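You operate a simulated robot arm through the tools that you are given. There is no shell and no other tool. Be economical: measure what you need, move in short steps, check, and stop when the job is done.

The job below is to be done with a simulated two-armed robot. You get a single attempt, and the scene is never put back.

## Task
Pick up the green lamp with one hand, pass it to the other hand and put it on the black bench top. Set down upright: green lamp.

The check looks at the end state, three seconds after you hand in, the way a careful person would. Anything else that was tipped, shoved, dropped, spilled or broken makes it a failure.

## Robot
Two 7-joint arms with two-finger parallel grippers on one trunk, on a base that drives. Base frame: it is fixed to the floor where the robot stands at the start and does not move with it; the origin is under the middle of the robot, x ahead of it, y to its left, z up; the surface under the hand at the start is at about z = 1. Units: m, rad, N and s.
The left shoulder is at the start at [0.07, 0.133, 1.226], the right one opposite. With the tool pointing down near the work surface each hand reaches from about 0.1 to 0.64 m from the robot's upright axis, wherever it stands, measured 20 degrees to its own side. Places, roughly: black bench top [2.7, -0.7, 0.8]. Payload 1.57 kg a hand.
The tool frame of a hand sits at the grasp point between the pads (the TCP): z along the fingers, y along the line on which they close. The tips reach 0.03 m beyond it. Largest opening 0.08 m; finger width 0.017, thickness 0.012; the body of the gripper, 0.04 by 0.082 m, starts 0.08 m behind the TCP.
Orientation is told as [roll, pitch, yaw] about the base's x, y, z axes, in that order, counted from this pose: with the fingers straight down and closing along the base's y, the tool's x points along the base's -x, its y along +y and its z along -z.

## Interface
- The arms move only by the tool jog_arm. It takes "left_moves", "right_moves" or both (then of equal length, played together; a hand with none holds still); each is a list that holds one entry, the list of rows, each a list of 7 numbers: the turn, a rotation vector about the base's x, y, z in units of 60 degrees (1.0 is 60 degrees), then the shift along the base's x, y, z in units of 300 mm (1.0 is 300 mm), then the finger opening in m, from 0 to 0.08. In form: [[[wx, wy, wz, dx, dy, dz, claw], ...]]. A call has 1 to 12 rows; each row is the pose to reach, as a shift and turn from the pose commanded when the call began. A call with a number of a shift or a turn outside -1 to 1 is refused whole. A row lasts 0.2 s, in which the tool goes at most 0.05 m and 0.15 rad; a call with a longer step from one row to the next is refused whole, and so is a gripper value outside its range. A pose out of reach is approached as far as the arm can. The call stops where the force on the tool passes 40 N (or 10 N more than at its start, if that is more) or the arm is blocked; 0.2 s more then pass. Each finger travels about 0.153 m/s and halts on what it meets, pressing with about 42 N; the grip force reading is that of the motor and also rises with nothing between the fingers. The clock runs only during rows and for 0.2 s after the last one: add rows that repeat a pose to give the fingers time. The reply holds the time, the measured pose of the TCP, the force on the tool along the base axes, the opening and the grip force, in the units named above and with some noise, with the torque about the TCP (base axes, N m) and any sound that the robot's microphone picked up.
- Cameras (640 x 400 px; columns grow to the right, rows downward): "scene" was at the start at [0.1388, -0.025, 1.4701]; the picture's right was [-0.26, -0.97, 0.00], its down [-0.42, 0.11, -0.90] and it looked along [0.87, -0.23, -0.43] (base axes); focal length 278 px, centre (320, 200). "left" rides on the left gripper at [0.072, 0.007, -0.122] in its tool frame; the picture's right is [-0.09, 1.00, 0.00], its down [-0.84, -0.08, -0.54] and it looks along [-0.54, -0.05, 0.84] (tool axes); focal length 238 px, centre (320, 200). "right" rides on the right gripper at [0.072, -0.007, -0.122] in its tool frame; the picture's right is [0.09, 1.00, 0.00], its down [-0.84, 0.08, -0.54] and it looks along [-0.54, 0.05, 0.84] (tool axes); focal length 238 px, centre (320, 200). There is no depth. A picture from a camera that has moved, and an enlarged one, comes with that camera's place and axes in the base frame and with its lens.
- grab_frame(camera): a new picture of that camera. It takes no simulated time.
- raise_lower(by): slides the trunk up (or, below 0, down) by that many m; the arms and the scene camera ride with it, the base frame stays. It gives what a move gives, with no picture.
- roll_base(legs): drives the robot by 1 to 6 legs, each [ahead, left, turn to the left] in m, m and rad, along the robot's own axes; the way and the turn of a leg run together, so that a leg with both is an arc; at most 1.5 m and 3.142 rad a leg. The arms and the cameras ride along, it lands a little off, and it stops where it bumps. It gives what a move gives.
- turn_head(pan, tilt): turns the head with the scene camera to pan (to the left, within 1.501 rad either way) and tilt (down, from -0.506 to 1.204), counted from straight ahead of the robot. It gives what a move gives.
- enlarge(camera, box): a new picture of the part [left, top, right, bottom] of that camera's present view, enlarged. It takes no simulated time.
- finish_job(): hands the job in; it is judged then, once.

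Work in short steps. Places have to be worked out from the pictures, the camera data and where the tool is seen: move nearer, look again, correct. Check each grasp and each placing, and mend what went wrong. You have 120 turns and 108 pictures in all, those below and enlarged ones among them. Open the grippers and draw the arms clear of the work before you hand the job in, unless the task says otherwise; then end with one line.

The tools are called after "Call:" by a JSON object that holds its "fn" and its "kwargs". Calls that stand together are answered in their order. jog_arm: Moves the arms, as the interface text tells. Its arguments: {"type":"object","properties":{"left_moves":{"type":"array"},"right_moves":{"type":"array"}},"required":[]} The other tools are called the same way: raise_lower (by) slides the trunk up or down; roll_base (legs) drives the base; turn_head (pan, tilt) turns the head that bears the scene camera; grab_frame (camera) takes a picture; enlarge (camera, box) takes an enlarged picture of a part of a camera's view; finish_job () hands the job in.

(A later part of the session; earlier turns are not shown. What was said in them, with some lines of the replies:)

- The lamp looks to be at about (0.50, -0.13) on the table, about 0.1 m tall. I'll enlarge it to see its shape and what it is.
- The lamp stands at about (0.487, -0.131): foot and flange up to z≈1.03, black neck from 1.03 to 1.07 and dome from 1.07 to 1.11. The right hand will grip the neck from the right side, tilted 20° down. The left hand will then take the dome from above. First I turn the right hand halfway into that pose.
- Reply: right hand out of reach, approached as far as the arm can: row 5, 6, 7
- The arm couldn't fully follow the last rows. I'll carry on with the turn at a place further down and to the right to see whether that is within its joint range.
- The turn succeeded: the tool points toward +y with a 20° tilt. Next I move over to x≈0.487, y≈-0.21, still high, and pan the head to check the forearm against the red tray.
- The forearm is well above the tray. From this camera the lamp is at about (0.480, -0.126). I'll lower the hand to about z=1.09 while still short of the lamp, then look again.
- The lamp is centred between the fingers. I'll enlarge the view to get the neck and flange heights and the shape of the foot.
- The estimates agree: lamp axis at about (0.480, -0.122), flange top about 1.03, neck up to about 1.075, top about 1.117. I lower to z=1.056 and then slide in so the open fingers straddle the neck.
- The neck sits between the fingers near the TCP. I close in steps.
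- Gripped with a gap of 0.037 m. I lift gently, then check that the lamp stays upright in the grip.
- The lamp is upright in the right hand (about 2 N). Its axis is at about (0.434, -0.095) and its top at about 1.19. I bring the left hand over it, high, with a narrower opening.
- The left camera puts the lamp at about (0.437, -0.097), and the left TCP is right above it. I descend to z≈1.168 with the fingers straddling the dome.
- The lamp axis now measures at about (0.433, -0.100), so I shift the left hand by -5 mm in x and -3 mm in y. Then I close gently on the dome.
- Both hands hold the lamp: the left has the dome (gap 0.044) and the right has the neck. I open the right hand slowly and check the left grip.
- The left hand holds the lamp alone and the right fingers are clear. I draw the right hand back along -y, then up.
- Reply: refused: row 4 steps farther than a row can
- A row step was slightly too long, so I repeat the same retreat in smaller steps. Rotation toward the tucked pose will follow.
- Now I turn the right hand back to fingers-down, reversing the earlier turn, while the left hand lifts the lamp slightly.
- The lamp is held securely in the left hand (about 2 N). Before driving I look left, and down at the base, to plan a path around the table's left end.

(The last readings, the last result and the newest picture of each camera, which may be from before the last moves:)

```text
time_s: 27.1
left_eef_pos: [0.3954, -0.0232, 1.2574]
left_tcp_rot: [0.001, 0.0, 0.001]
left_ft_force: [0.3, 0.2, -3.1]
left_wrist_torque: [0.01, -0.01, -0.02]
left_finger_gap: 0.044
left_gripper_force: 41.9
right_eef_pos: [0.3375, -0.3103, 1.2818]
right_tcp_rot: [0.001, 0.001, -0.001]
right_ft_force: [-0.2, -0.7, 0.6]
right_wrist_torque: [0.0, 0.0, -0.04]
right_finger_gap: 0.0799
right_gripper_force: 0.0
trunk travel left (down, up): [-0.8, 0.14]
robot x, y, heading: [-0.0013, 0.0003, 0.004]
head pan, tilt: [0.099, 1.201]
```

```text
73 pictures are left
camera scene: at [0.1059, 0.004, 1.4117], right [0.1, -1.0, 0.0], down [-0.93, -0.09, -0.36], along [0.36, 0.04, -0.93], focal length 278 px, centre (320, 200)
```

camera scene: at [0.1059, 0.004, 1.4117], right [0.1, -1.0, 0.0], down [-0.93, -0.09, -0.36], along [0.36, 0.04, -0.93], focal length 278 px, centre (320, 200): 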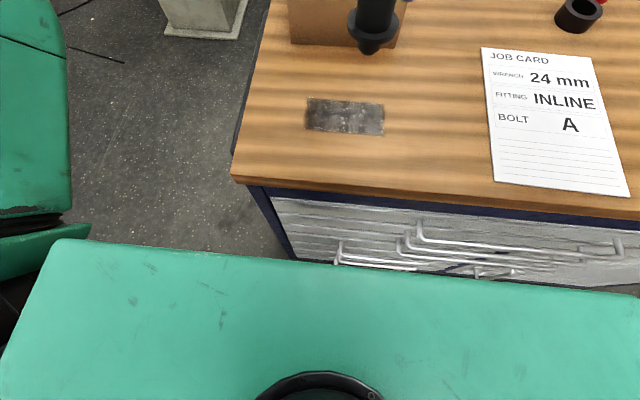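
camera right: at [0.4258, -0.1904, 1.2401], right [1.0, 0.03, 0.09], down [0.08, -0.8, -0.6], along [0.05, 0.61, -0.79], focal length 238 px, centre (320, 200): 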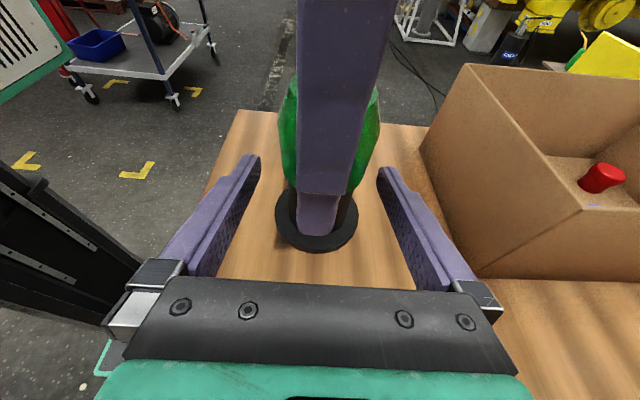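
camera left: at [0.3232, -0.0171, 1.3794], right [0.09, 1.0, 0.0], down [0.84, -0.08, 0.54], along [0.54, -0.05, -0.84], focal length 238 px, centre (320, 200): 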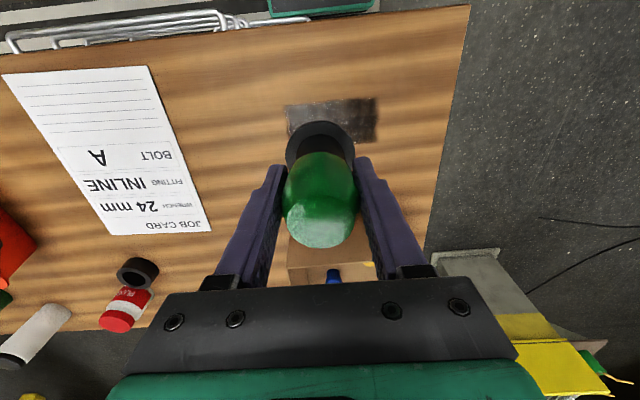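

The floor to the left is open: the trolley is at x<-0.7, y>1.6 and the roller stand is at x>1.7, y>0.7. I back off a little and strafe left past the table end, then look.

Call:
{"fn": "roll_base", "kwargs": {"legs": [[-0.15, 0, 0], [0, 0.72, 0]]}}

Call:
{"fn": "turn_head", "kwargs": {"pan": -0.5, "tilt": 0.7}}

Call:
{"fn": "grab_frame", "kwargs": {"camera": "scene"}}

Call:
{"fn": "turn_head", "kwargs": {"pan": 0.3, "tilt": 0.5}}

Call:
{"fn": "grab_frame", "kwargs": {"camera": "scene"}}

```text
time_s: 32.0
left_eef_pos: [0.2449, 0.6961, 1.258]
left_tcp_rot: [0.0, 0.001, 0.003]
left_ft_force: [-0.4, -0.8, -3.0]
left_wrist_torque: [0.01, -0.01, 0.01]
left_finger_gap: 0.0436
left_gripper_force: 41.9
right_eef_pos: [0.1883, 0.4113, 1.2809]
right_tcp_rot: [0.002, -0.001, 0.001]
right_ft_force: [-0.2, -0.3, 0.0]
right_wrist_torque: [-0.01, 0.04, -0.02]
right_finger_gap: 0.0801
right_gripper_force: 0.1
trunk travel left (down, up): [-0.8, 0.14]
robot x, y, heading: [-0.1512, 0.7193, -0.003]
head pan, tilt: [0.099, 1.201]
```

```text
time_s: 33.0
left_eef_pos: [0.2456, 0.6991, 1.2566]
left_tcp_rot: [-0.001, 0.001, 0.005]
left_ft_force: [-0.3, -0.3, -2.7]
left_wrist_torque: [-0.01, 0.0, 0.04]
left_finger_gap: 0.0439
left_gripper_force: 42.0
right_eef_pos: [0.1892, 0.413, 1.2811]
right_tcp_rot: [0.001, 0.0, 0.002]
right_ft_force: [0.5, 0.9, -0.3]
right_wrist_torque: [0.02, -0.01, 0.01]
right_finger_gap: 0.0801
right_gripper_force: 0.1
trunk travel left (down, up): [-0.8, 0.14]
robot x, y, heading: [-0.1506, 0.722, 0.0]
head pan, tilt: [-0.499, 0.7]
```

```text
72 pictures are left
camera scene: at [-0.0258, 0.6795, 1.4476], right [-0.48, -0.88, 0.0], down [-0.57, 0.31, -0.76], along [0.67, -0.36, -0.64], focal length 278 px, centre (320, 200)
```

scene: 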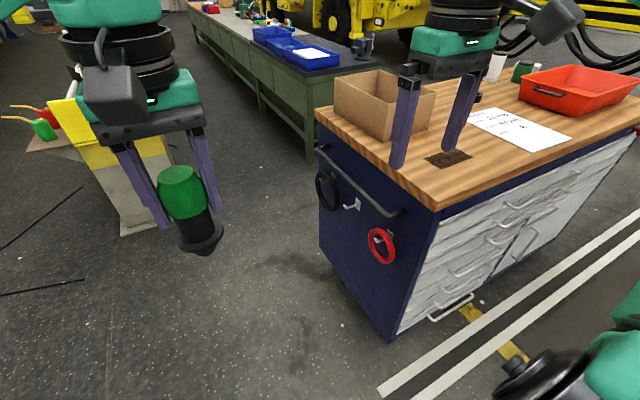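

```text
time_s: 34.1
left_eef_pos: [0.2453, 0.6987, 1.2569]
left_tcp_rot: [0.0, 0.0, 0.004]
left_ft_force: [-0.2, 0.6, -3.7]
left_wrist_torque: [0.01, 0.03, 0.01]
left_finger_gap: 0.0439
left_gripper_force: 42.5
right_eef_pos: [0.1881, 0.4114, 1.2815]
right_tcp_rot: [0.0, 0.0, 0.002]
right_ft_force: [0.2, 0.0, -0.1]
right_wrist_torque: [0.0, -0.06, 0.0]
right_finger_gap: 0.0802
right_gripper_force: 0.0
trunk travel left (down, up): [-0.8, 0.14]
robot x, y, heading: [-0.152, 0.7203, -0.001]
head pan, tilt: [0.3, 0.499]
```

```text
71 pictures are left
camera scene: at [-0.0136, 0.7469, 1.4653], right [0.3, -0.95, 0.0], down [-0.46, -0.14, -0.88], along [0.84, 0.26, -0.48], focal length 278 px, centre (320, 200)
```

scene: 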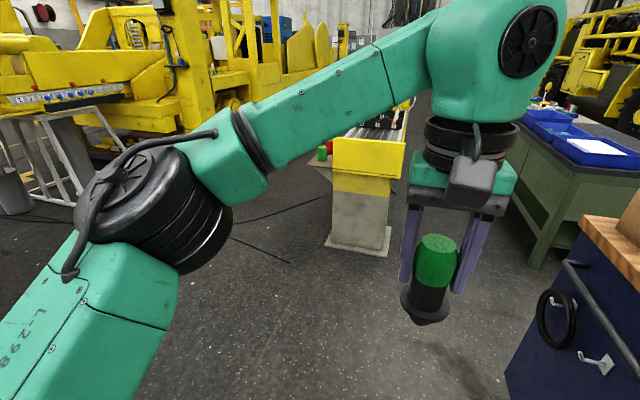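

The table spans x 0.28–0.93 and the bench end is at x≈2.0, so the gap is about 1.07 m. I drive ahead to x≈1.4 at this y.

Call:
{"fn": "roll_base", "kwargs": {"legs": [[1.0, -0.05, 0], [0.57, 0, 0]]}}

Call:
{"fn": "turn_head", "kwargs": {"pan": -0.8, "tilt": 0.6}}

Call:
{"fn": "grab_frame", "kwargs": {"camera": "scene"}}

```text
time_s: 42.1
left_eef_pos: [1.8068, 0.6719, 1.258]
left_tcp_rot: [0.002, -0.003, 0.022]
left_ft_force: [-0.2, 0.4, -2.4]
left_wrist_torque: [0.03, -0.03, 0.02]
left_finger_gap: 0.044
left_gripper_force: 41.3
right_eef_pos: [1.7554, 0.3836, 1.282]
right_tcp_rot: [0.002, -0.001, 0.019]
right_ft_force: [0.7, 0.5, -0.5]
right_wrist_torque: [-0.01, -0.02, 0.01]
right_finger_gap: 0.0802
right_gripper_force: 0.1
trunk travel left (down, up): [-0.8, 0.14]
robot x, y, heading: [1.4137, 0.6865, 0.021]
head pan, tilt: [0.3, 0.499]
```

```text
time_s: 43.5
left_eef_pos: [1.8086, 0.6704, 1.258]
left_tcp_rot: [-0.001, 0.0, 0.023]
left_ft_force: [0.5, -0.3, -2.5]
left_wrist_torque: [0.01, 0.01, 0.0]
left_finger_gap: 0.0438
left_gripper_force: 42.3
right_eef_pos: [1.7573, 0.3832, 1.2813]
right_tcp_rot: [0.001, 0.0, 0.019]
right_ft_force: [0.0, 0.2, -0.1]
right_wrist_torque: [0.0, 0.01, -0.02]
right_finger_gap: 0.0802
right_gripper_force: 0.0
trunk travel left (down, up): [-0.8, 0.14]
robot x, y, heading: [1.411, 0.6855, 0.024]
head pan, tilt: [-0.799, 0.6]
```

```text
70 pictures are left
camera scene: at [1.5257, 0.6235, 1.4563], right [-0.7, -0.71, 0.0], down [-0.4, 0.4, -0.82], along [0.59, -0.58, -0.57], focal length 278 px, centre (320, 200)
```

scene: 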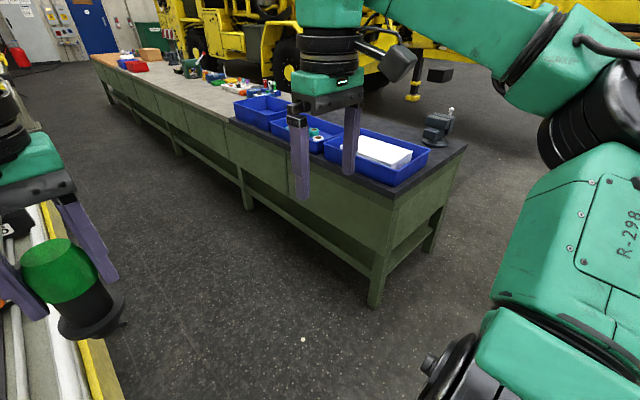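

The way is clear. I strafe right in front of the bench end, correcting the small heading drift, so the robot ends at y≈-0.72.

Call:
{"fn": "roll_base", "kwargs": {"legs": [[0, -0.7, -0.023], [0, -0.7, 0]]}}

Call:
{"fn": "turn_head", "kwargs": {"pan": 0.0, "tilt": 0.65}}

Call:
{"fn": "grab_frame", "kwargs": {"camera": "scene"}}

Call:
{"fn": "grab_frame", "kwargs": {"camera": "left"}}

Call:
{"fn": "grab_frame", "kwargs": {"camera": "right"}}

```text
time_s: 50.8
left_eef_pos: [1.8047, -0.7414, 1.2583]
left_tcp_rot: [-0.002, 0.0, -0.019]
left_ft_force: [0.2, -0.1, -2.2]
left_wrist_torque: [-0.01, 0.01, 0.01]
left_finger_gap: 0.044
left_gripper_force: 41.9
right_eef_pos: [1.7408, -1.0278, 1.2809]
right_tcp_rot: [-0.002, 0.001, -0.022]
right_ft_force: [0.7, -0.7, -0.1]
right_wrist_torque: [0.01, 0.04, 0.0]
right_finger_gap: 0.08
right_gripper_force: 0.0
trunk travel left (down, up): [-0.8, 0.14]
robot x, y, heading: [1.4113, -0.713, -0.016]
head pan, tilt: [-0.799, 0.6]
```

```text
time_s: 51.9
left_eef_pos: [1.8047, -0.7425, 1.2575]
left_tcp_rot: [0.0, 0.0, -0.017]
left_ft_force: [0.3, 0.5, -2.3]
left_wrist_torque: [-0.01, 0.03, 0.02]
left_finger_gap: 0.0436
left_gripper_force: 41.6
right_eef_pos: [1.7398, -1.0293, 1.2816]
right_tcp_rot: [0.001, -0.001, -0.021]
right_ft_force: [0.0, -0.7, -0.2]
right_wrist_torque: [0.03, -0.02, -0.01]
right_finger_gap: 0.0799
right_gripper_force: 0.1
trunk travel left (down, up): [-0.8, 0.14]
robot x, y, heading: [1.4121, -0.7134, -0.021]
head pan, tilt: [0.0, 0.649]
```

```text
69 pictures are left
camera scene: at [1.5459, -0.7167, 1.452], right [-0.02, -1.0, 0.0], down [-0.6, 0.01, -0.8], along [0.8, -0.02, -0.6], focal length 278 px, centre (320, 200)
```

scene: 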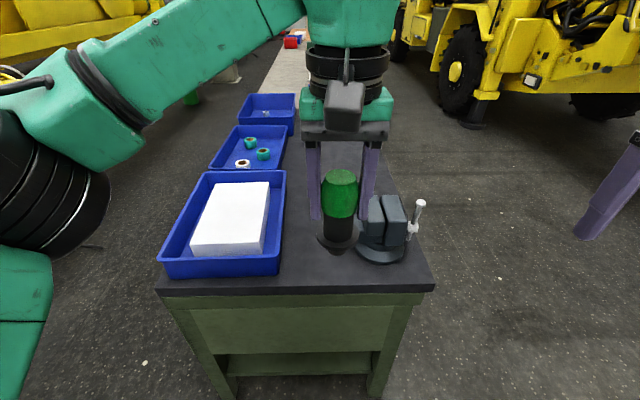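

```text
68 pictures are left
camera left: at [1.7317, -0.7359, 1.3794], right [0.11, 0.99, 0.0], down [0.84, -0.09, 0.54], along [0.54, -0.06, -0.84], focal length 238 px, centre (320, 200)
```

left: 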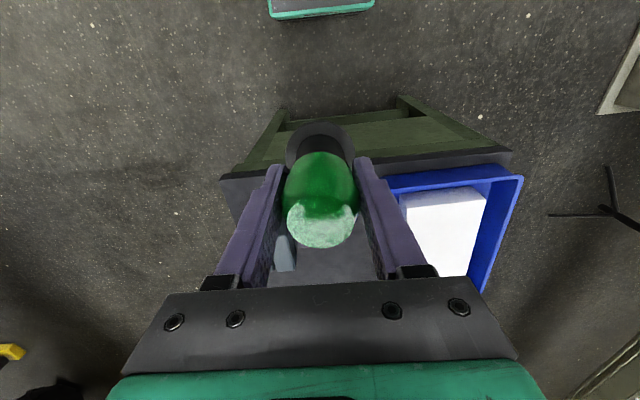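

```text
67 pictures are left
camera right: at [1.6678, -1.035, 1.4039], right [-0.07, 1.0, 0.0], down [0.84, 0.06, 0.54], along [0.54, 0.04, -0.84], focal length 238 px, centre (320, 200)
```

right: 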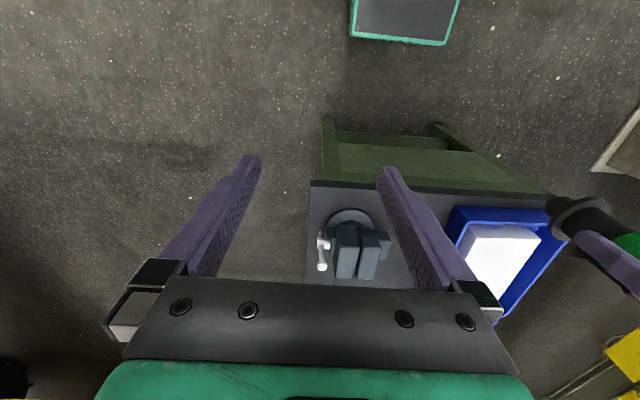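

The bench's front edge is at x≈2.01. The free strip lies between the blue bin (y≈-0.63) and the vise (y≈-0.85). I'll place the lamp at about (2.10, -0.745). First I tuck the right hand up and back so it stays clear of the vise, then drive ahead 0.28 m.

Call:
{"fn": "jog_arm", "kwargs": {"right_moves": [[[0, 0, 0, -0.1, -0.05, 0.1, 0.08], [0, 0, 0, -0.2, -0.1, 0.2, 0.08], [0, 0, 0, -0.3, -0.15, 0.3, 0.08], [0, 0, 0, -0.35, -0.2, 0.4, 0.08]]]}}

Call:
{"fn": "roll_base", "kwargs": {"legs": [[0.28, 0.0, 0.018]]}}

Call:
{"fn": "grab_frame", "kwargs": {"camera": "scene"}}

Call:
{"fn": "grab_frame", "kwargs": {"camera": "left"}}

```text
time_s: 52.9
left_eef_pos: [1.8036, -0.7437, 1.2569]
left_tcp_rot: [-0.001, 0.0, -0.02]
left_ft_force: [-0.1, -0.6, -2.1]
left_wrist_torque: [0.0, 0.01, 0.01]
left_finger_gap: 0.0437
left_gripper_force: 42.3
right_eef_pos: [1.6645, -1.0223, 1.3291]
right_tcp_rot: [0.002, -0.002, -0.023]
right_ft_force: [0.3, -0.1, -0.3]
right_wrist_torque: [0.0, -0.03, 0.0]
right_finger_gap: 0.08
right_gripper_force: 0.1
right hand out of reach, approached as far as the arm can: row 2, 3, 4
trunk travel left (down, up): [-0.8, 0.14]
robot x, y, heading: [1.4043, -0.7108, -0.021]
head pan, tilt: [0.0, 0.649]
```

```text
time_s: 54.9
left_eef_pos: [2.0881, -0.743, 1.259]
left_tcp_rot: [0.0, -0.003, -0.004]
left_ft_force: [-0.2, 0.2, -1.8]
left_wrist_torque: [0.01, 0.0, 0.02]
left_finger_gap: 0.0437
left_gripper_force: 42.1
right_eef_pos: [1.9523, -1.0223, 1.3289]
right_tcp_rot: [0.004, -0.003, -0.009]
right_ft_force: [-0.2, 0.5, -0.3]
right_wrist_torque: [0.02, -0.03, 0.04]
right_finger_gap: 0.0801
right_gripper_force: 0.0
trunk travel left (down, up): [-0.8, 0.14]
robot x, y, heading: [1.6966, -0.7182, -0.001]
head pan, tilt: [0.0, 0.649]
```

```text
66 pictures are left
camera scene: at [1.8293, -0.719, 1.4523], right [-0.01, -1.0, 0.0], down [-0.6, 0.0, -0.8], along [0.8, -0.01, -0.6], focal length 278 px, centre (320, 200)
```

scene: 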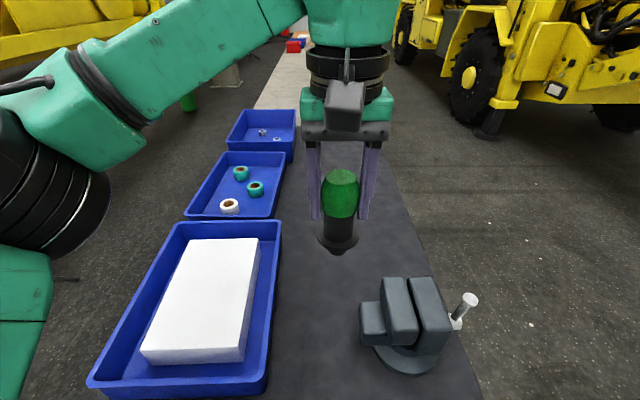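

```text
65 pictures are left
camera left: at [2.0154, -0.7359, 1.3801], right [0.1, 1.0, 0.0], down [0.84, -0.08, 0.54], along [0.54, -0.05, -0.84], focal length 238 px, centre (320, 200)
```

left: 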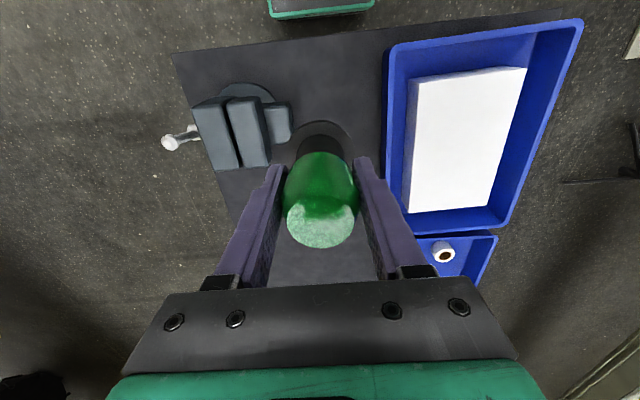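

Triangulating more carefully, the vise jaw reaches y≈-0.805 at a height of about 0.96–0.99 and the bin side is at y≈-0.61, so y≈-0.705 is the middle. The left elbow hangs over the bin, so I won't lower the trunk blindly. I shift to y=-0.705 and lower only the arm by 0.1, then look at the elbow.

Call:
{"fn": "jog_arm", "kwargs": {"left_moves": [[[0, 0, 0, 0, 0.06, 0, 0.03], [0, 0, 0, 0, 0.127, 0, 0.03], [0, 0, 0, 0, 0.127, -0.1, 0.03], [0, 0, 0, 0, 0.127, -0.2, 0.03], [0, 0, 0, 0, 0.127, -0.3, 0.03], [0, 0, 0, 0, 0.127, -0.35, 0.03]]]}}

Call:
{"fn": "turn_head", "kwargs": {"pan": 0.5, "tilt": 0.8}}

Call:
{"fn": "grab_frame", "kwargs": {"camera": "scene"}}

Call:
{"fn": "grab_frame", "kwargs": {"camera": "right"}}

```text
time_s: 56.3
left_eef_pos: [2.0899, -0.7047, 1.1522]
left_tcp_rot: [0.0, -0.002, -0.006]
left_ft_force: [-0.2, 0.0, -2.3]
left_wrist_torque: [-0.04, 0.01, -0.03]
left_finger_gap: 0.0438
left_gripper_force: 42.2
right_eef_pos: [1.9545, -1.0225, 1.3278]
right_tcp_rot: [0.001, 0.0, -0.008]
right_ft_force: [-0.4, 0.7, 0.2]
right_wrist_torque: [-0.04, -0.02, -0.01]
right_finger_gap: 0.0802
right_gripper_force: 0.0
trunk travel left (down, up): [-0.8, 0.14]
robot x, y, heading: [1.6943, -0.7186, -0.01]
head pan, tilt: [0.0, 0.649]
```

```text
time_s: 57.2
left_eef_pos: [2.0887, -0.7037, 1.1531]
left_tcp_rot: [0.001, 0.001, -0.006]
left_ft_force: [-0.4, -0.1, -3.1]
left_wrist_torque: [0.03, 0.01, 0.0]
left_finger_gap: 0.0439
left_gripper_force: 42.1
right_eef_pos: [1.9537, -1.022, 1.33]
right_tcp_rot: [0.0, -0.003, -0.01]
right_ft_force: [-0.2, 0.3, -0.5]
right_wrist_torque: [0.04, -0.02, 0.0]
right_finger_gap: 0.08
right_gripper_force: 0.0
trunk travel left (down, up): [-0.8, 0.14]
robot x, y, heading: [1.695, -0.718, -0.008]
head pan, tilt: [0.499, 0.799]
```

```text
64 pictures are left
camera scene: at [1.8162, -0.6803, 1.4394], right [0.47, -0.88, 0.0], down [-0.63, -0.34, -0.7], along [0.61, 0.33, -0.72], focal length 278 px, centre (320, 200)
```

scene: 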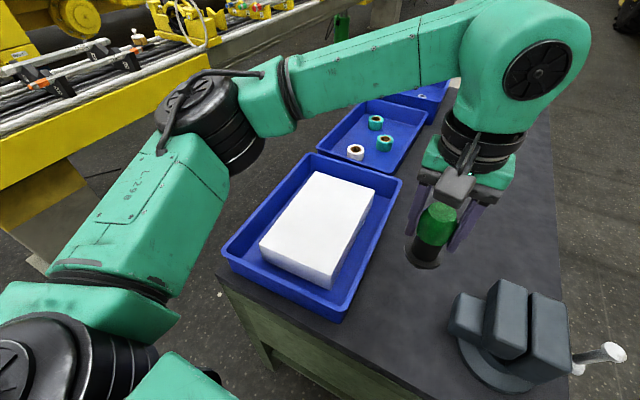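

```text
63 pictures are left
camera right: at [1.8813, -1.0288, 1.451], right [-0.08, 1.0, 0.0], down [0.84, 0.07, 0.54], along [0.54, 0.05, -0.84], focal length 238 px, centre (320, 200)
```

right: 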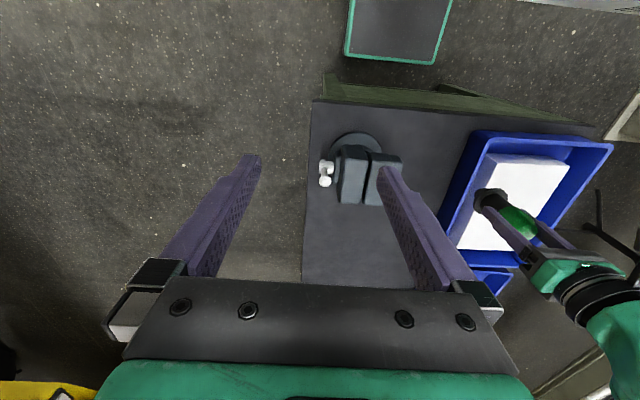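

The left elbow is at z≈1.2 above the bin's outer edge, so arm-only lowering moves it less. I lower another 0.1 m by arm only and re-check the clearance.

Call:
{"fn": "jog_arm", "kwargs": {"left_moves": [[[0, 0, 0, 0, 0, -0.1, 0.03], [0, 0, 0, 0, 0, -0.2, 0.03], [0, 0, 0, 0, 0, -0.3, 0.03], [0, 0, 0, 0, 0, -0.33, 0.03]]]}}

Call:
{"fn": "grab_frame", "kwargs": {"camera": "scene"}}

Call:
{"fn": "grab_frame", "kwargs": {"camera": "left"}}

```text
time_s: 58.2
left_eef_pos: [2.0895, -0.7038, 1.0537]
left_tcp_rot: [0.0, 0.0, -0.005]
left_ft_force: [0.3, -0.1, -2.6]
left_wrist_torque: [0.01, 0.01, 0.0]
left_finger_gap: 0.0441
left_gripper_force: 42.4
right_eef_pos: [1.9554, -1.0214, 1.3281]
right_tcp_rot: [-0.001, 0.0, -0.009]
right_ft_force: [0.4, 0.8, -0.4]
right_wrist_torque: [0.01, 0.02, -0.03]
right_finger_gap: 0.08
right_gripper_force: 0.0
trunk travel left (down, up): [-0.8, 0.14]
robot x, y, heading: [1.6968, -0.7139, -0.008]
head pan, tilt: [0.499, 0.799]
```

```text
62 pictures are left
camera scene: at [1.8164, -0.6802, 1.4394], right [0.47, -0.88, 0.0], down [-0.63, -0.34, -0.7], along [0.61, 0.33, -0.72], focal length 278 px, centre (320, 200)
```

scene: 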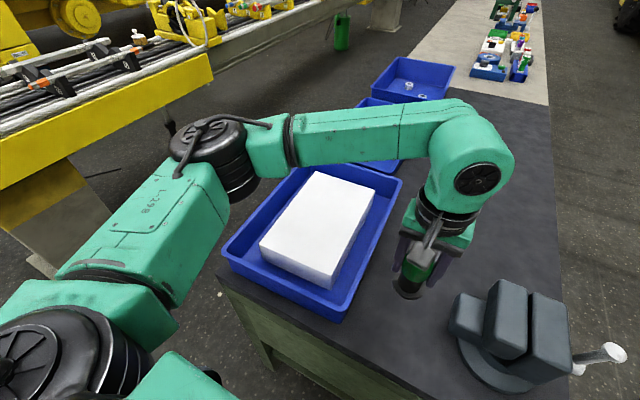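

```text
61 pictures are left
camera left: at [2.0169, -0.6973, 1.1752], right [0.1, 1.0, 0.0], down [0.84, -0.08, 0.54], along [0.54, -0.05, -0.84], focal length 238 px, centre (320, 200)
```

left: 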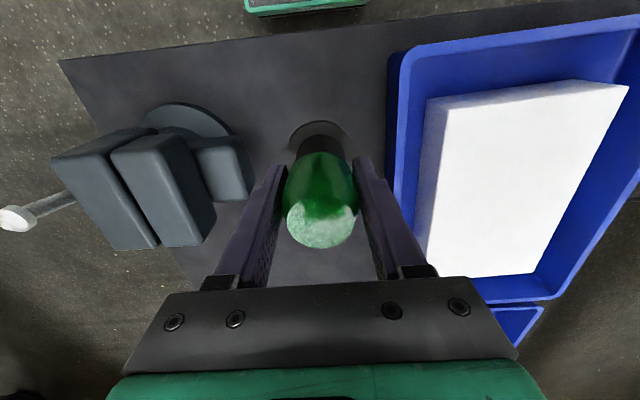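

The elbow drops only about half as much as the hand, so there's ample clearance. I lower another 0.1 m.

Call:
{"fn": "jog_arm", "kwargs": {"left_moves": [[[0, 0, 0, 0, 0.01, -0.1, 0.03], [0, 0, 0, 0, 0.01, -0.2, 0.03], [0, 0, 0, 0, 0.01, -0.3, 0.03], [0, 0, 0, 0, 0.01, -0.4, 0.03]]]}}

Call:
{"fn": "grab_frame", "kwargs": {"camera": "scene"}}

Call:
{"fn": "grab_frame", "kwargs": {"camera": "left"}}

Call:
{"fn": "grab_frame", "kwargs": {"camera": "right"}}

```text
time_s: 59.2
left_eef_pos: [2.0897, -0.7003, 0.9356]
left_tcp_rot: [0.001, 0.001, -0.007]
left_ft_force: [-0.1, 0.4, -3.1]
left_wrist_torque: [-0.01, -0.02, 0.01]
left_finger_gap: 0.0439
left_gripper_force: 41.6
right_eef_pos: [1.9556, -1.0211, 1.3289]
right_tcp_rot: [-0.001, 0.001, -0.009]
right_ft_force: [0.9, 0.1, 0.4]
right_wrist_torque: [0.02, -0.01, 0.01]
right_finger_gap: 0.0799
right_gripper_force: 0.0
trunk travel left (down, up): [-0.8, 0.14]
robot x, y, heading: [1.6936, -0.7126, -0.005]
head pan, tilt: [0.499, 0.799]
```

```text
60 pictures are left
camera scene: at [1.8167, -0.68, 1.4394], right [0.47, -0.88, 0.0], down [-0.63, -0.34, -0.7], along [0.61, 0.33, -0.72], focal length 278 px, centre (320, 200)
```

scene: 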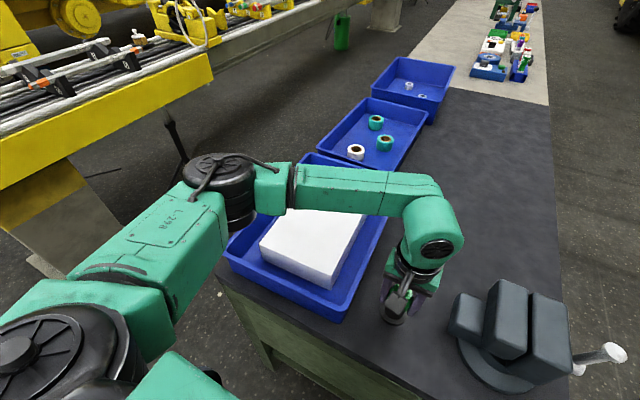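

```text
59 pictures are left
camera left: at [2.0172, -0.6939, 1.0567], right [0.1, 1.0, 0.0], down [0.84, -0.08, 0.54], along [0.54, -0.05, -0.84], focal length 238 px, centre (320, 200)
```

left: 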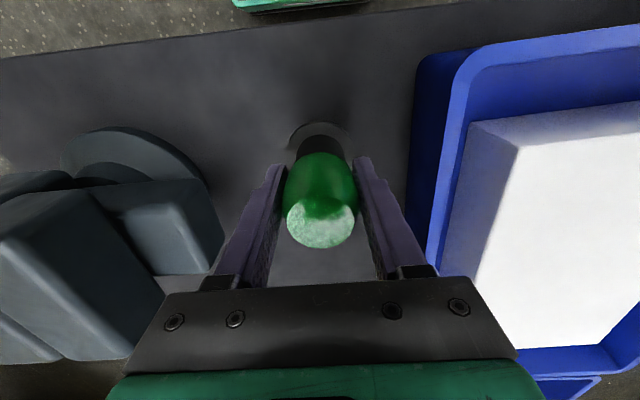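

```text
58 pictures are left
camera right: at [1.8819, -1.0285, 1.451], right [-0.08, 1.0, 0.0], down [0.84, 0.07, 0.54], along [0.54, 0.05, -0.84], focal length 238 px, centre (320, 200)
```

right: 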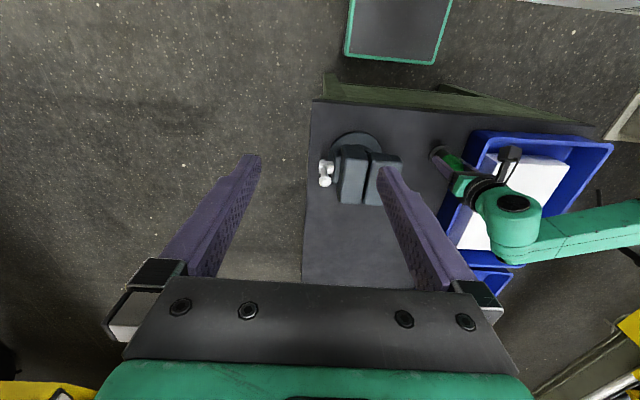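

The lamp's foot is at about z≈0.843 by estimate. I lower 0.03 m and then proceed in small steps, watching the force.

Call:
{"fn": "jog_arm", "kwargs": {"left_moves": [[[0, 0, 0, 0, 0, -0.03, 0.03], [0, 0, 0, 0, 0, -0.06, 0.03], [0, 0, 0, 0, 0, -0.08, 0.03], [0, 0, 0, 0, 0, -0.1, 0.03], [0, 0, 0, 0, 0, -0.1, 0.03]]]}}

Call:
{"fn": "grab_frame", "kwargs": {"camera": "left"}}

Call:
{"fn": "turn_head", "kwargs": {"pan": 0.05, "tilt": 1.1}}

Call:
{"fn": "grab_frame", "kwargs": {"camera": "scene"}}

```text
time_s: 60.4
left_eef_pos: [2.0887, -0.7, 0.9053]
left_tcp_rot: [-0.002, -0.002, -0.004]
left_ft_force: [0.5, 1.4, 26.8]
left_wrist_torque: [0.05, -0.07, 0.05]
left_finger_gap: 0.0441
left_gripper_force: 41.6
right_eef_pos: [1.9514, -1.0214, 1.3292]
right_tcp_rot: [0.001, -0.003, -0.008]
right_ft_force: [-0.1, -0.3, -0.8]
right_wrist_torque: [-0.06, 0.03, -0.02]
right_finger_gap: 0.0801
right_gripper_force: 0.1
trunk travel left (down, up): [-0.8, 0.14]
robot x, y, heading: [1.6956, -0.7161, -0.01]
head pan, tilt: [0.499, 0.799]
```

```text
57 pictures are left
camera left: at [2.0158, -0.6945, 1.0277], right [0.1, 1.0, 0.0], down [0.83, -0.08, 0.54], along [0.54, -0.05, -0.84], focal length 238 px, centre (320, 200)
```

left: 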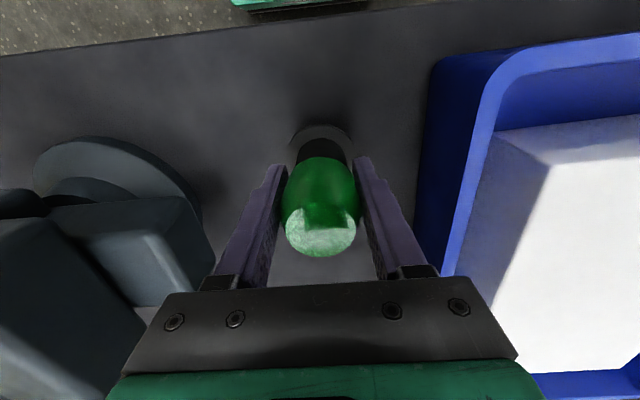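

```text
time_s: 61.3
left_eef_pos: [2.0888, -0.7008, 0.9066]
left_tcp_rot: [0.0, -0.004, -0.006]
left_ft_force: [3.3, 1.1, 26.4]
left_wrist_torque: [-0.02, -0.14, 0.02]
left_finger_gap: 0.0437
left_gripper_force: 41.9
right_eef_pos: [1.952, -1.0222, 1.33]
right_tcp_rot: [0.003, -0.004, -0.007]
right_ft_force: [0.5, -0.2, 0.7]
right_wrist_torque: [-0.01, 0.01, -0.03]
right_finger_gap: 0.08
right_gripper_force: 0.1
trunk travel left (down, up): [-0.8, 0.14]
robot x, y, heading: [1.6946, -0.7187, -0.009]
head pan, tilt: [0.051, 1.1]
```

```text
56 pictures are left
camera scene: at [1.8049, -0.7157, 1.418], right [0.04, -1.0, 0.0], down [-0.89, -0.04, -0.46], along [0.46, 0.02, -0.89], focal length 278 px, centre (320, 200)
```

scene: 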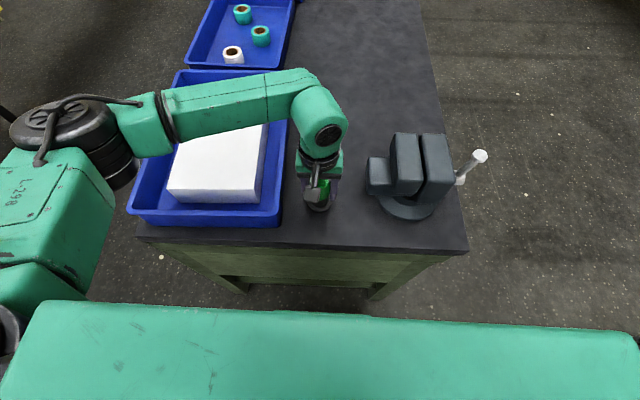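

There is contact at 27 N, so the foot is on the bench. I ease up a few mm to take the preload off, then check that it stands upright.

Call:
{"fn": "jog_arm", "kwargs": {"left_moves": [[[0, 0, 0, 0, 0, 0.007, 0.03], [0, 0, 0, 0, 0, 0.012, 0.03], [0, 0, 0, 0, 0, 0.012, 0.03]]]}}

Call:
{"fn": "enlarge", "kwargs": {"camera": "left", "box": [220, 100, 420, 280]}}

Call:
{"fn": "enlarge", "kwargs": {"camera": "scene", "box": [270, 120, 390, 230]}}

Call:
{"fn": "enlarge", "kwargs": {"camera": "right", "box": [400, 120, 540, 220]}}

```text
time_s: 62.1
left_eef_pos: [2.0911, -0.7, 0.9055]
left_tcp_rot: [0.001, 0.003, -0.005]
left_ft_force: [0.5, -0.2, -2.0]
left_wrist_torque: [0.0, 0.03, -0.02]
left_finger_gap: 0.0436
left_gripper_force: 41.7
right_eef_pos: [1.9563, -1.0203, 1.328]
right_tcp_rot: [-0.002, 0.0, -0.009]
right_ft_force: [1.5, -0.5, 0.9]
right_wrist_torque: [-0.05, -0.02, 0.01]
right_finger_gap: 0.0801
right_gripper_force: 0.0
trunk travel left (down, up): [-0.8, 0.14]
robot x, y, heading: [1.6944, -0.714, -0.007]
head pan, tilt: [0.051, 1.1]
```

```text
2.22 times, centred on (320, 190) of left
camera zoom: at [2.018, -0.6931, 1.0282], right [0.1, 1.0, 0.0], down [0.84, -0.08, 0.54], along [0.54, -0.05, -0.84], focal length 530 px, centre (320, 222)
```

zoom: 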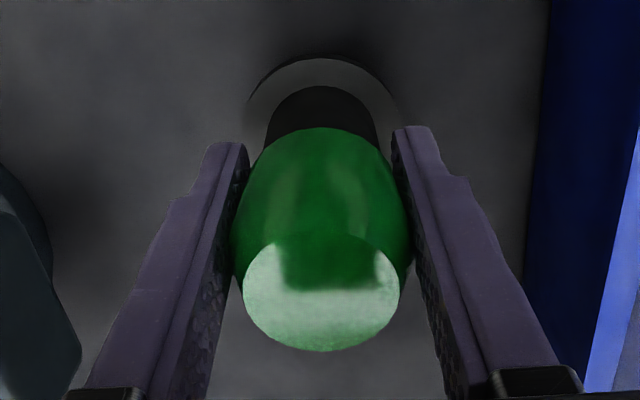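

```text
3.64 times, centred on (330, 175) of scene
camera zoom: at [1.8084, -0.7152, 1.4174], right [0.04, -1.0, 0.0], down [-0.89, -0.04, -0.45], along [0.45, 0.02, -0.89], focal length 1013 px, centre (284, 291)
```

zoom: 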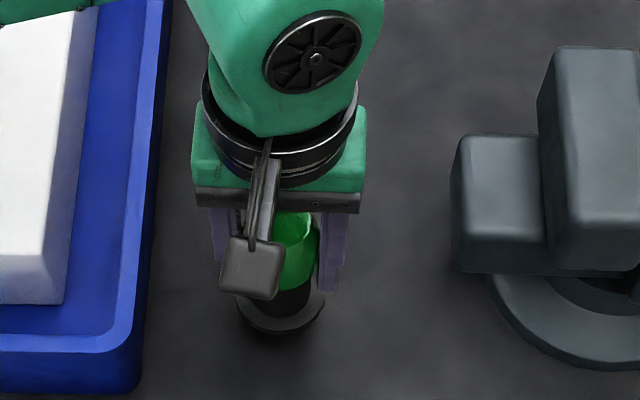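

```text
4.00 times, centred on (470, 170) of right
camera zoom: at [1.8816, -1.0283, 1.4508], right [-0.08, 1.0, 0.0], down [0.84, 0.07, 0.54], along [0.54, 0.05, -0.84], focal length 953 px, centre (-280, 320)
```

zoom: 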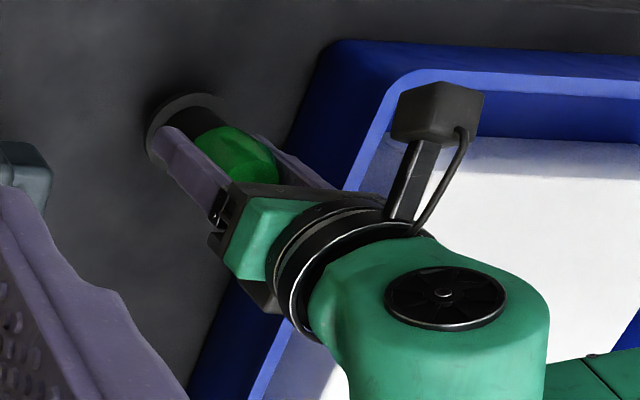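

The force is back to just the lamp's weight, so the foot is at or just above the surface. I enlarge further from the right camera, which sees it side-on, to check for tilt.

Call:
{"fn": "enlarge", "kwargs": {"camera": "right", "box": [425, 135, 485, 175]}}

Call:
{"fn": "enlarge", "kwargs": {"camera": "scene", "box": [295, 165, 355, 220]}}

```text
10.00 times, centred on (455, 155) of right
camera zoom: at [1.8816, -1.0283, 1.4508], right [-0.08, 1.0, 0.0], down [0.84, 0.07, 0.54], along [0.54, 0.05, -0.84], focal length 2384 px, centre (-1030, 650)
```

zoom: 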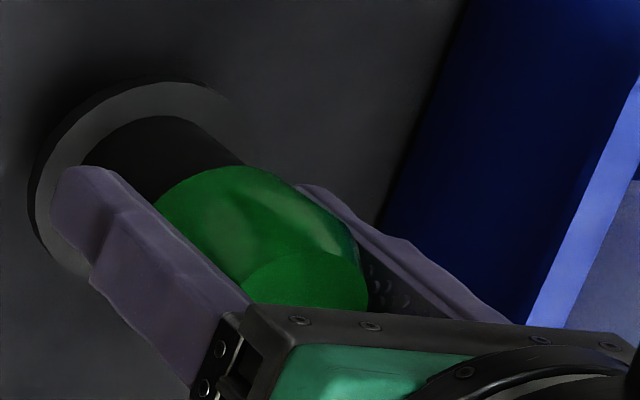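

```text
7.27 times, centred on (325, 192) of scene
camera zoom: at [1.8084, -0.7152, 1.4174], right [0.04, -1.0, 0.0], down [-0.89, -0.04, -0.45], along [0.45, 0.02, -0.89], focal length 2026 px, centre (284, 254)
```

zoom: 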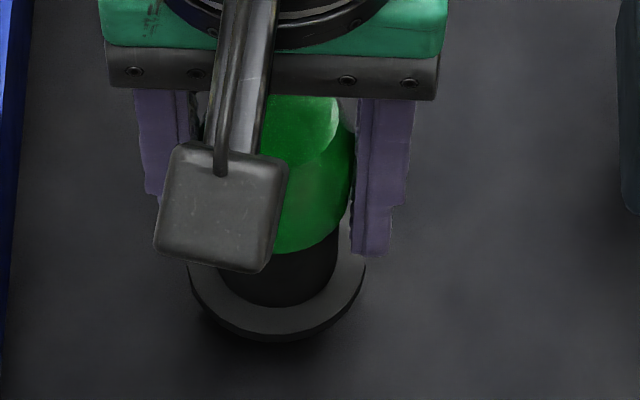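

The lamp appears upright and clear of everything. I lower 1–2 mm to a light touch before releasing.

Call:
{"fn": "jog_arm", "kwargs": {"left_moves": [[[0, 0, 0, 0, 0, -0.003, 0.03], [0, 0, 0, 0, 0, -0.005, 0.03], [0, 0, 0, 0, 0, -0.005, 0.03]]]}}

```text
time_s: 62.9
left_eef_pos: [2.0908, -0.7007, 0.9048]
left_tcp_rot: [0.001, -0.002, -0.006]
left_ft_force: [0.8, -0.3, -2.1]
left_wrist_torque: [0.02, 0.01, 0.04]
left_finger_gap: 0.044
left_gripper_force: 41.7
right_eef_pos: [1.9544, -1.0217, 1.3299]
right_tcp_rot: [-0.001, -0.002, -0.008]
right_ft_force: [0.0, -0.1, 0.1]
right_wrist_torque: [0.01, -0.01, -0.01]
right_finger_gap: 0.0798
right_gripper_force: 0.0
trunk travel left (down, up): [-0.8, 0.14]
robot x, y, heading: [1.6926, -0.7173, -0.01]
head pan, tilt: [0.051, 1.1]
```

Call:
{"fn": "jog_arm", "kwargs": {"left_moves": [[[0, 0, 0, 0, 0, -0.003, 0.03], [0, 0, 0, 0, 0, -0.005, 0.03], [0, 0, 0, 0, 0, -0.005, 0.03]]]}}

```text
time_s: 63.7
left_eef_pos: [2.0904, -0.7003, 0.9057]
left_tcp_rot: [-0.003, -0.003, -0.006]
left_ft_force: [3.3, 3.2, 16.6]
left_wrist_torque: [0.21, -0.23, -0.02]
left_finger_gap: 0.0436
left_gripper_force: 41.8
right_eef_pos: [1.9541, -1.0217, 1.3294]
right_tcp_rot: [0.001, -0.002, -0.01]
right_ft_force: [0.0, -0.7, 0.0]
right_wrist_torque: [-0.02, 0.05, 0.02]
right_finger_gap: 0.0803
right_gripper_force: 0.0
trunk travel left (down, up): [-0.8, 0.14]
robot x, y, heading: [1.6946, -0.7143, -0.004]
head pan, tilt: [0.051, 1.1]
```

Firm contact at 17 N, nearly centred. I back off under 1 mm so the preload is small, then open slowly and only a little.

Call:
{"fn": "jog_arm", "kwargs": {"left_moves": [[[0, 0, 0, 0, 0, 0.003, 0.03], [0, 0, 0, 0, 0, 0.003, 0.042], [0, 0, 0, 0, 0, 0.003, 0.045], [0, 0, 0, 0, 0, 0.003, 0.048], [0, 0, 0, 0, 0, 0.003, 0.052], [0, 0, 0, 0, 0, 0.003, 0.056], [0, 0, 0, 0, 0, 0.003, 0.06], [0, 0, 0, 0, 0, 0.003, 0.064], [0, 0, 0, 0, 0, 0.003, 0.064]]]}}

Call:
{"fn": "grab_frame", "kwargs": {"camera": "left"}}

Call:
{"fn": "enlarge", "kwargs": {"camera": "scene", "box": [280, 150, 370, 230]}}

```text
time_s: 65.7
left_eef_pos: [2.0901, -0.7017, 0.904]
left_tcp_rot: [0.001, 0.0, -0.004]
left_ft_force: [-0.4, 0.2, -0.1]
left_wrist_torque: [-0.01, 0.02, 0.01]
left_finger_gap: 0.0641
left_gripper_force: 0.0
right_eef_pos: [1.9546, -1.0228, 1.3287]
right_tcp_rot: [-0.001, -0.002, -0.009]
right_ft_force: [-1.1, 0.1, -0.3]
right_wrist_torque: [-0.01, -0.03, -0.02]
right_finger_gap: 0.0798
right_gripper_force: 0.1
trunk travel left (down, up): [-0.8, 0.14]
robot x, y, heading: [1.6983, -0.7172, -0.008]
head pan, tilt: [0.051, 1.1]
```

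```text
50 pictures are left
camera left: at [2.0175, -0.6945, 1.0268], right [0.1, 1.0, 0.0], down [0.84, -0.08, 0.54], along [0.54, -0.05, -0.84], focal length 238 px, centre (320, 200)
```

left: 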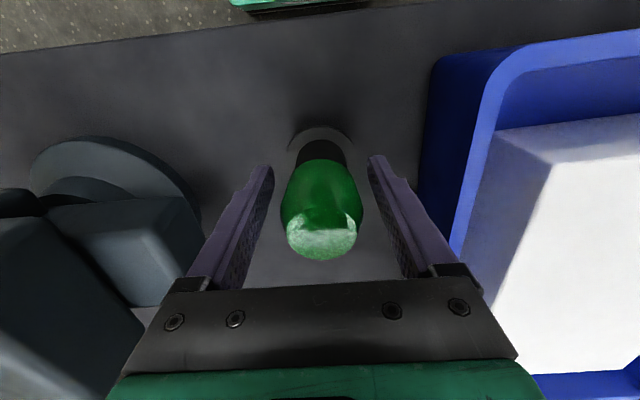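

```text
5.00 times, centred on (325, 190) of scene
camera zoom: at [1.8079, -0.7156, 1.4177], right [0.04, -1.0, 0.0], down [-0.89, -0.04, -0.45], along [0.45, 0.02, -0.89], focal length 1392 px, centre (295, 250)
```

zoom: 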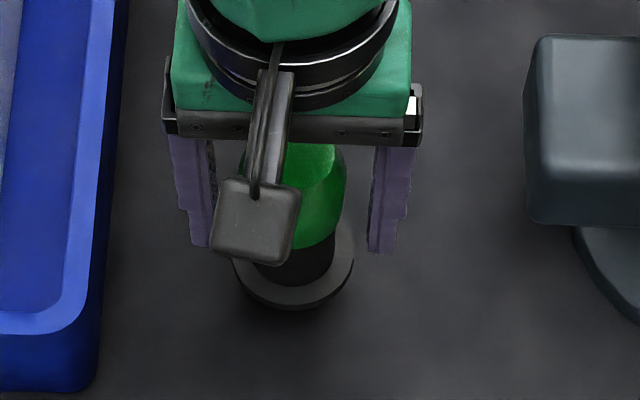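

The lamp is standing free between the open fingers. I raise the left hand straight up.

Call:
{"fn": "jog_arm", "kwargs": {"left_moves": [[[0, 0, 0, 0, 0, 0.04, 0.066], [0, 0, 0, 0, 0, 0.1, 0.066], [0, 0, 0, 0, 0, 0.2, 0.066], [0, 0, 0, 0, 0, 0.33, 0.066], [0, 0, 0, 0, 0, 0.47, 0.066], [0, 0, 0, 0, 0, 0.6, 0.066], [0, 0, 0, 0, 0, 0.75, 0.066], [0, 0, 0, 0, 0, 0.9, 0.066]]]}}

Call:
{"fn": "roll_base", "kwargs": {"legs": [[-0.3, 0, 0]]}}

Call:
{"fn": "turn_head", "kwargs": {"pan": 0.0, "tilt": 0.75}}

Call:
{"fn": "grab_frame", "kwargs": {"camera": "scene"}}

Call:
{"fn": "grab_frame", "kwargs": {"camera": "left"}}

```text
time_s: 67.5
left_eef_pos: [2.0892, -0.7016, 1.1769]
left_tcp_rot: [0.001, 0.001, -0.004]
left_ft_force: [-0.6, 0.5, -0.1]
left_wrist_torque: [0.02, -0.02, -0.02]
left_finger_gap: 0.0661
left_gripper_force: 0.0
right_eef_pos: [1.9544, -1.0225, 1.3297]
right_tcp_rot: [0.001, -0.001, -0.009]
right_ft_force: [-0.5, -0.4, -0.7]
right_wrist_torque: [0.01, -0.02, 0.0]
right_finger_gap: 0.08
right_gripper_force: 0.0
trunk travel left (down, up): [-0.8, 0.14]
robot x, y, heading: [1.6926, -0.714, -0.007]
head pan, tilt: [0.051, 1.1]
```

```text
time_s: 69.5
left_eef_pos: [1.7929, -0.6977, 1.1762]
left_tcp_rot: [0.002, 0.001, 0.001]
left_ft_force: [-0.8, 0.4, 0.5]
left_wrist_torque: [-0.04, 0.01, 0.02]
left_finger_gap: 0.0658
left_gripper_force: 0.0
right_eef_pos: [1.6593, -1.0183, 1.3279]
right_tcp_rot: [0.0, 0.003, -0.004]
right_ft_force: [-1.0, 0.2, 0.1]
right_wrist_torque: [0.03, 0.0, 0.01]
right_finger_gap: 0.0799
right_gripper_force: 0.0
trunk travel left (down, up): [-0.8, 0.14]
robot x, y, heading: [1.3965, -0.7154, -0.001]
head pan, tilt: [0.051, 1.1]
```

```text
time_s: 70.4
left_eef_pos: [1.7901, -0.6977, 1.1768]
left_tcp_rot: [-0.001, 0.001, 0.001]
left_ft_force: [0.3, -0.4, 0.7]
left_wrist_torque: [0.03, 0.03, 0.01]
left_finger_gap: 0.066
left_gripper_force: 0.1
right_eef_pos: [1.6564, -1.0194, 1.3288]
right_tcp_rot: [0.0, 0.0, -0.003]
right_ft_force: [-0.4, 0.6, 0.3]
right_wrist_torque: [0.03, 0.01, 0.01]
right_finger_gap: 0.0802
right_gripper_force: 0.0
trunk travel left (down, up): [-0.8, 0.14]
robot x, y, heading: [1.3933, -0.7155, 0.0]
head pan, tilt: [0.0, 0.75]
```

```text
48 pictures are left
camera scene: at [1.5273, -0.7169, 1.4434], right [0.0, -1.0, 0.0], down [-0.68, 0.0, -0.73], along [0.73, 0.0, -0.68], focal length 278 px, centre (320, 200)
```

scene: 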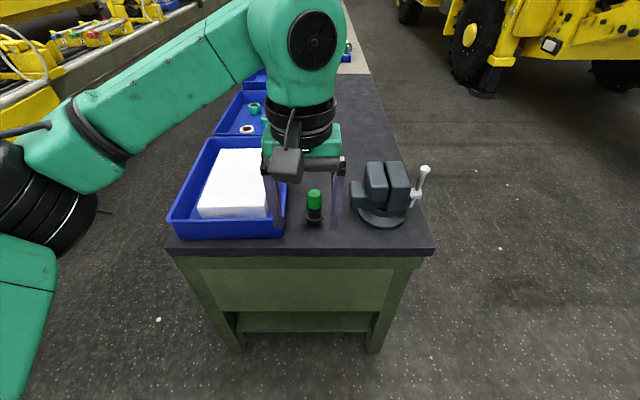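

```text
47 pictures are left
camera left: at [1.7173, -0.6904, 1.2989], right [0.09, 1.0, 0.0], down [0.84, -0.08, 0.54], along [0.54, -0.05, -0.84], focal length 238 px, centre (320, 200)
```

left: 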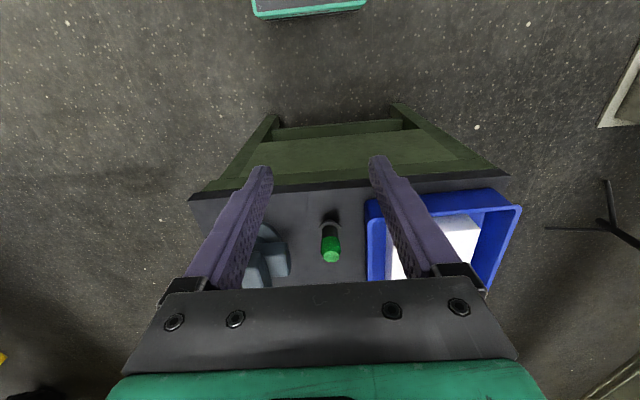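

The lamp stands on the black top, clear of the bin and the vise. One last enlarged look to confirm it is upright.

Call:
{"fn": "enlarge", "kwargs": {"camera": "scene", "box": [275, 170, 355, 240]}}

```text
5.71 times, centred on (315, 205) of scene
camera zoom: at [1.5273, -0.7169, 1.4434], right [0.0, -1.0, 0.0], down [-0.68, 0.0, -0.73], along [0.73, 0.0, -0.68], focal length 1592 px, centre (349, 171)
```

zoom: 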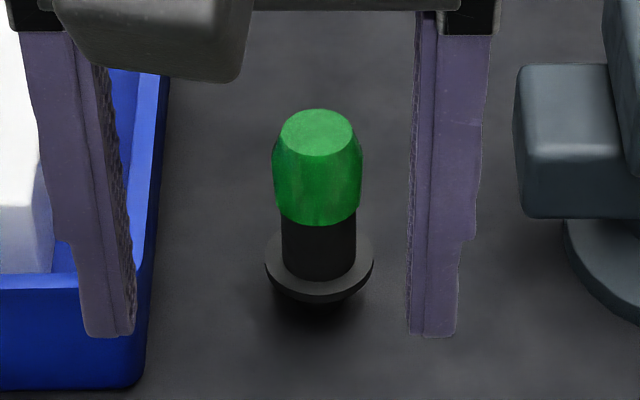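

The lamp is upright on the bench, and both hands are open and clear. I hand the job in.

Call:
{"fn": "finish_job", "kwargs": {}}

```text
The job is handed in.
```

The green lamp went from the right hand to the left and now stands upright on the black bench top; nothing else was tipped, shoved or dropped as far as the pictures and force readings show.
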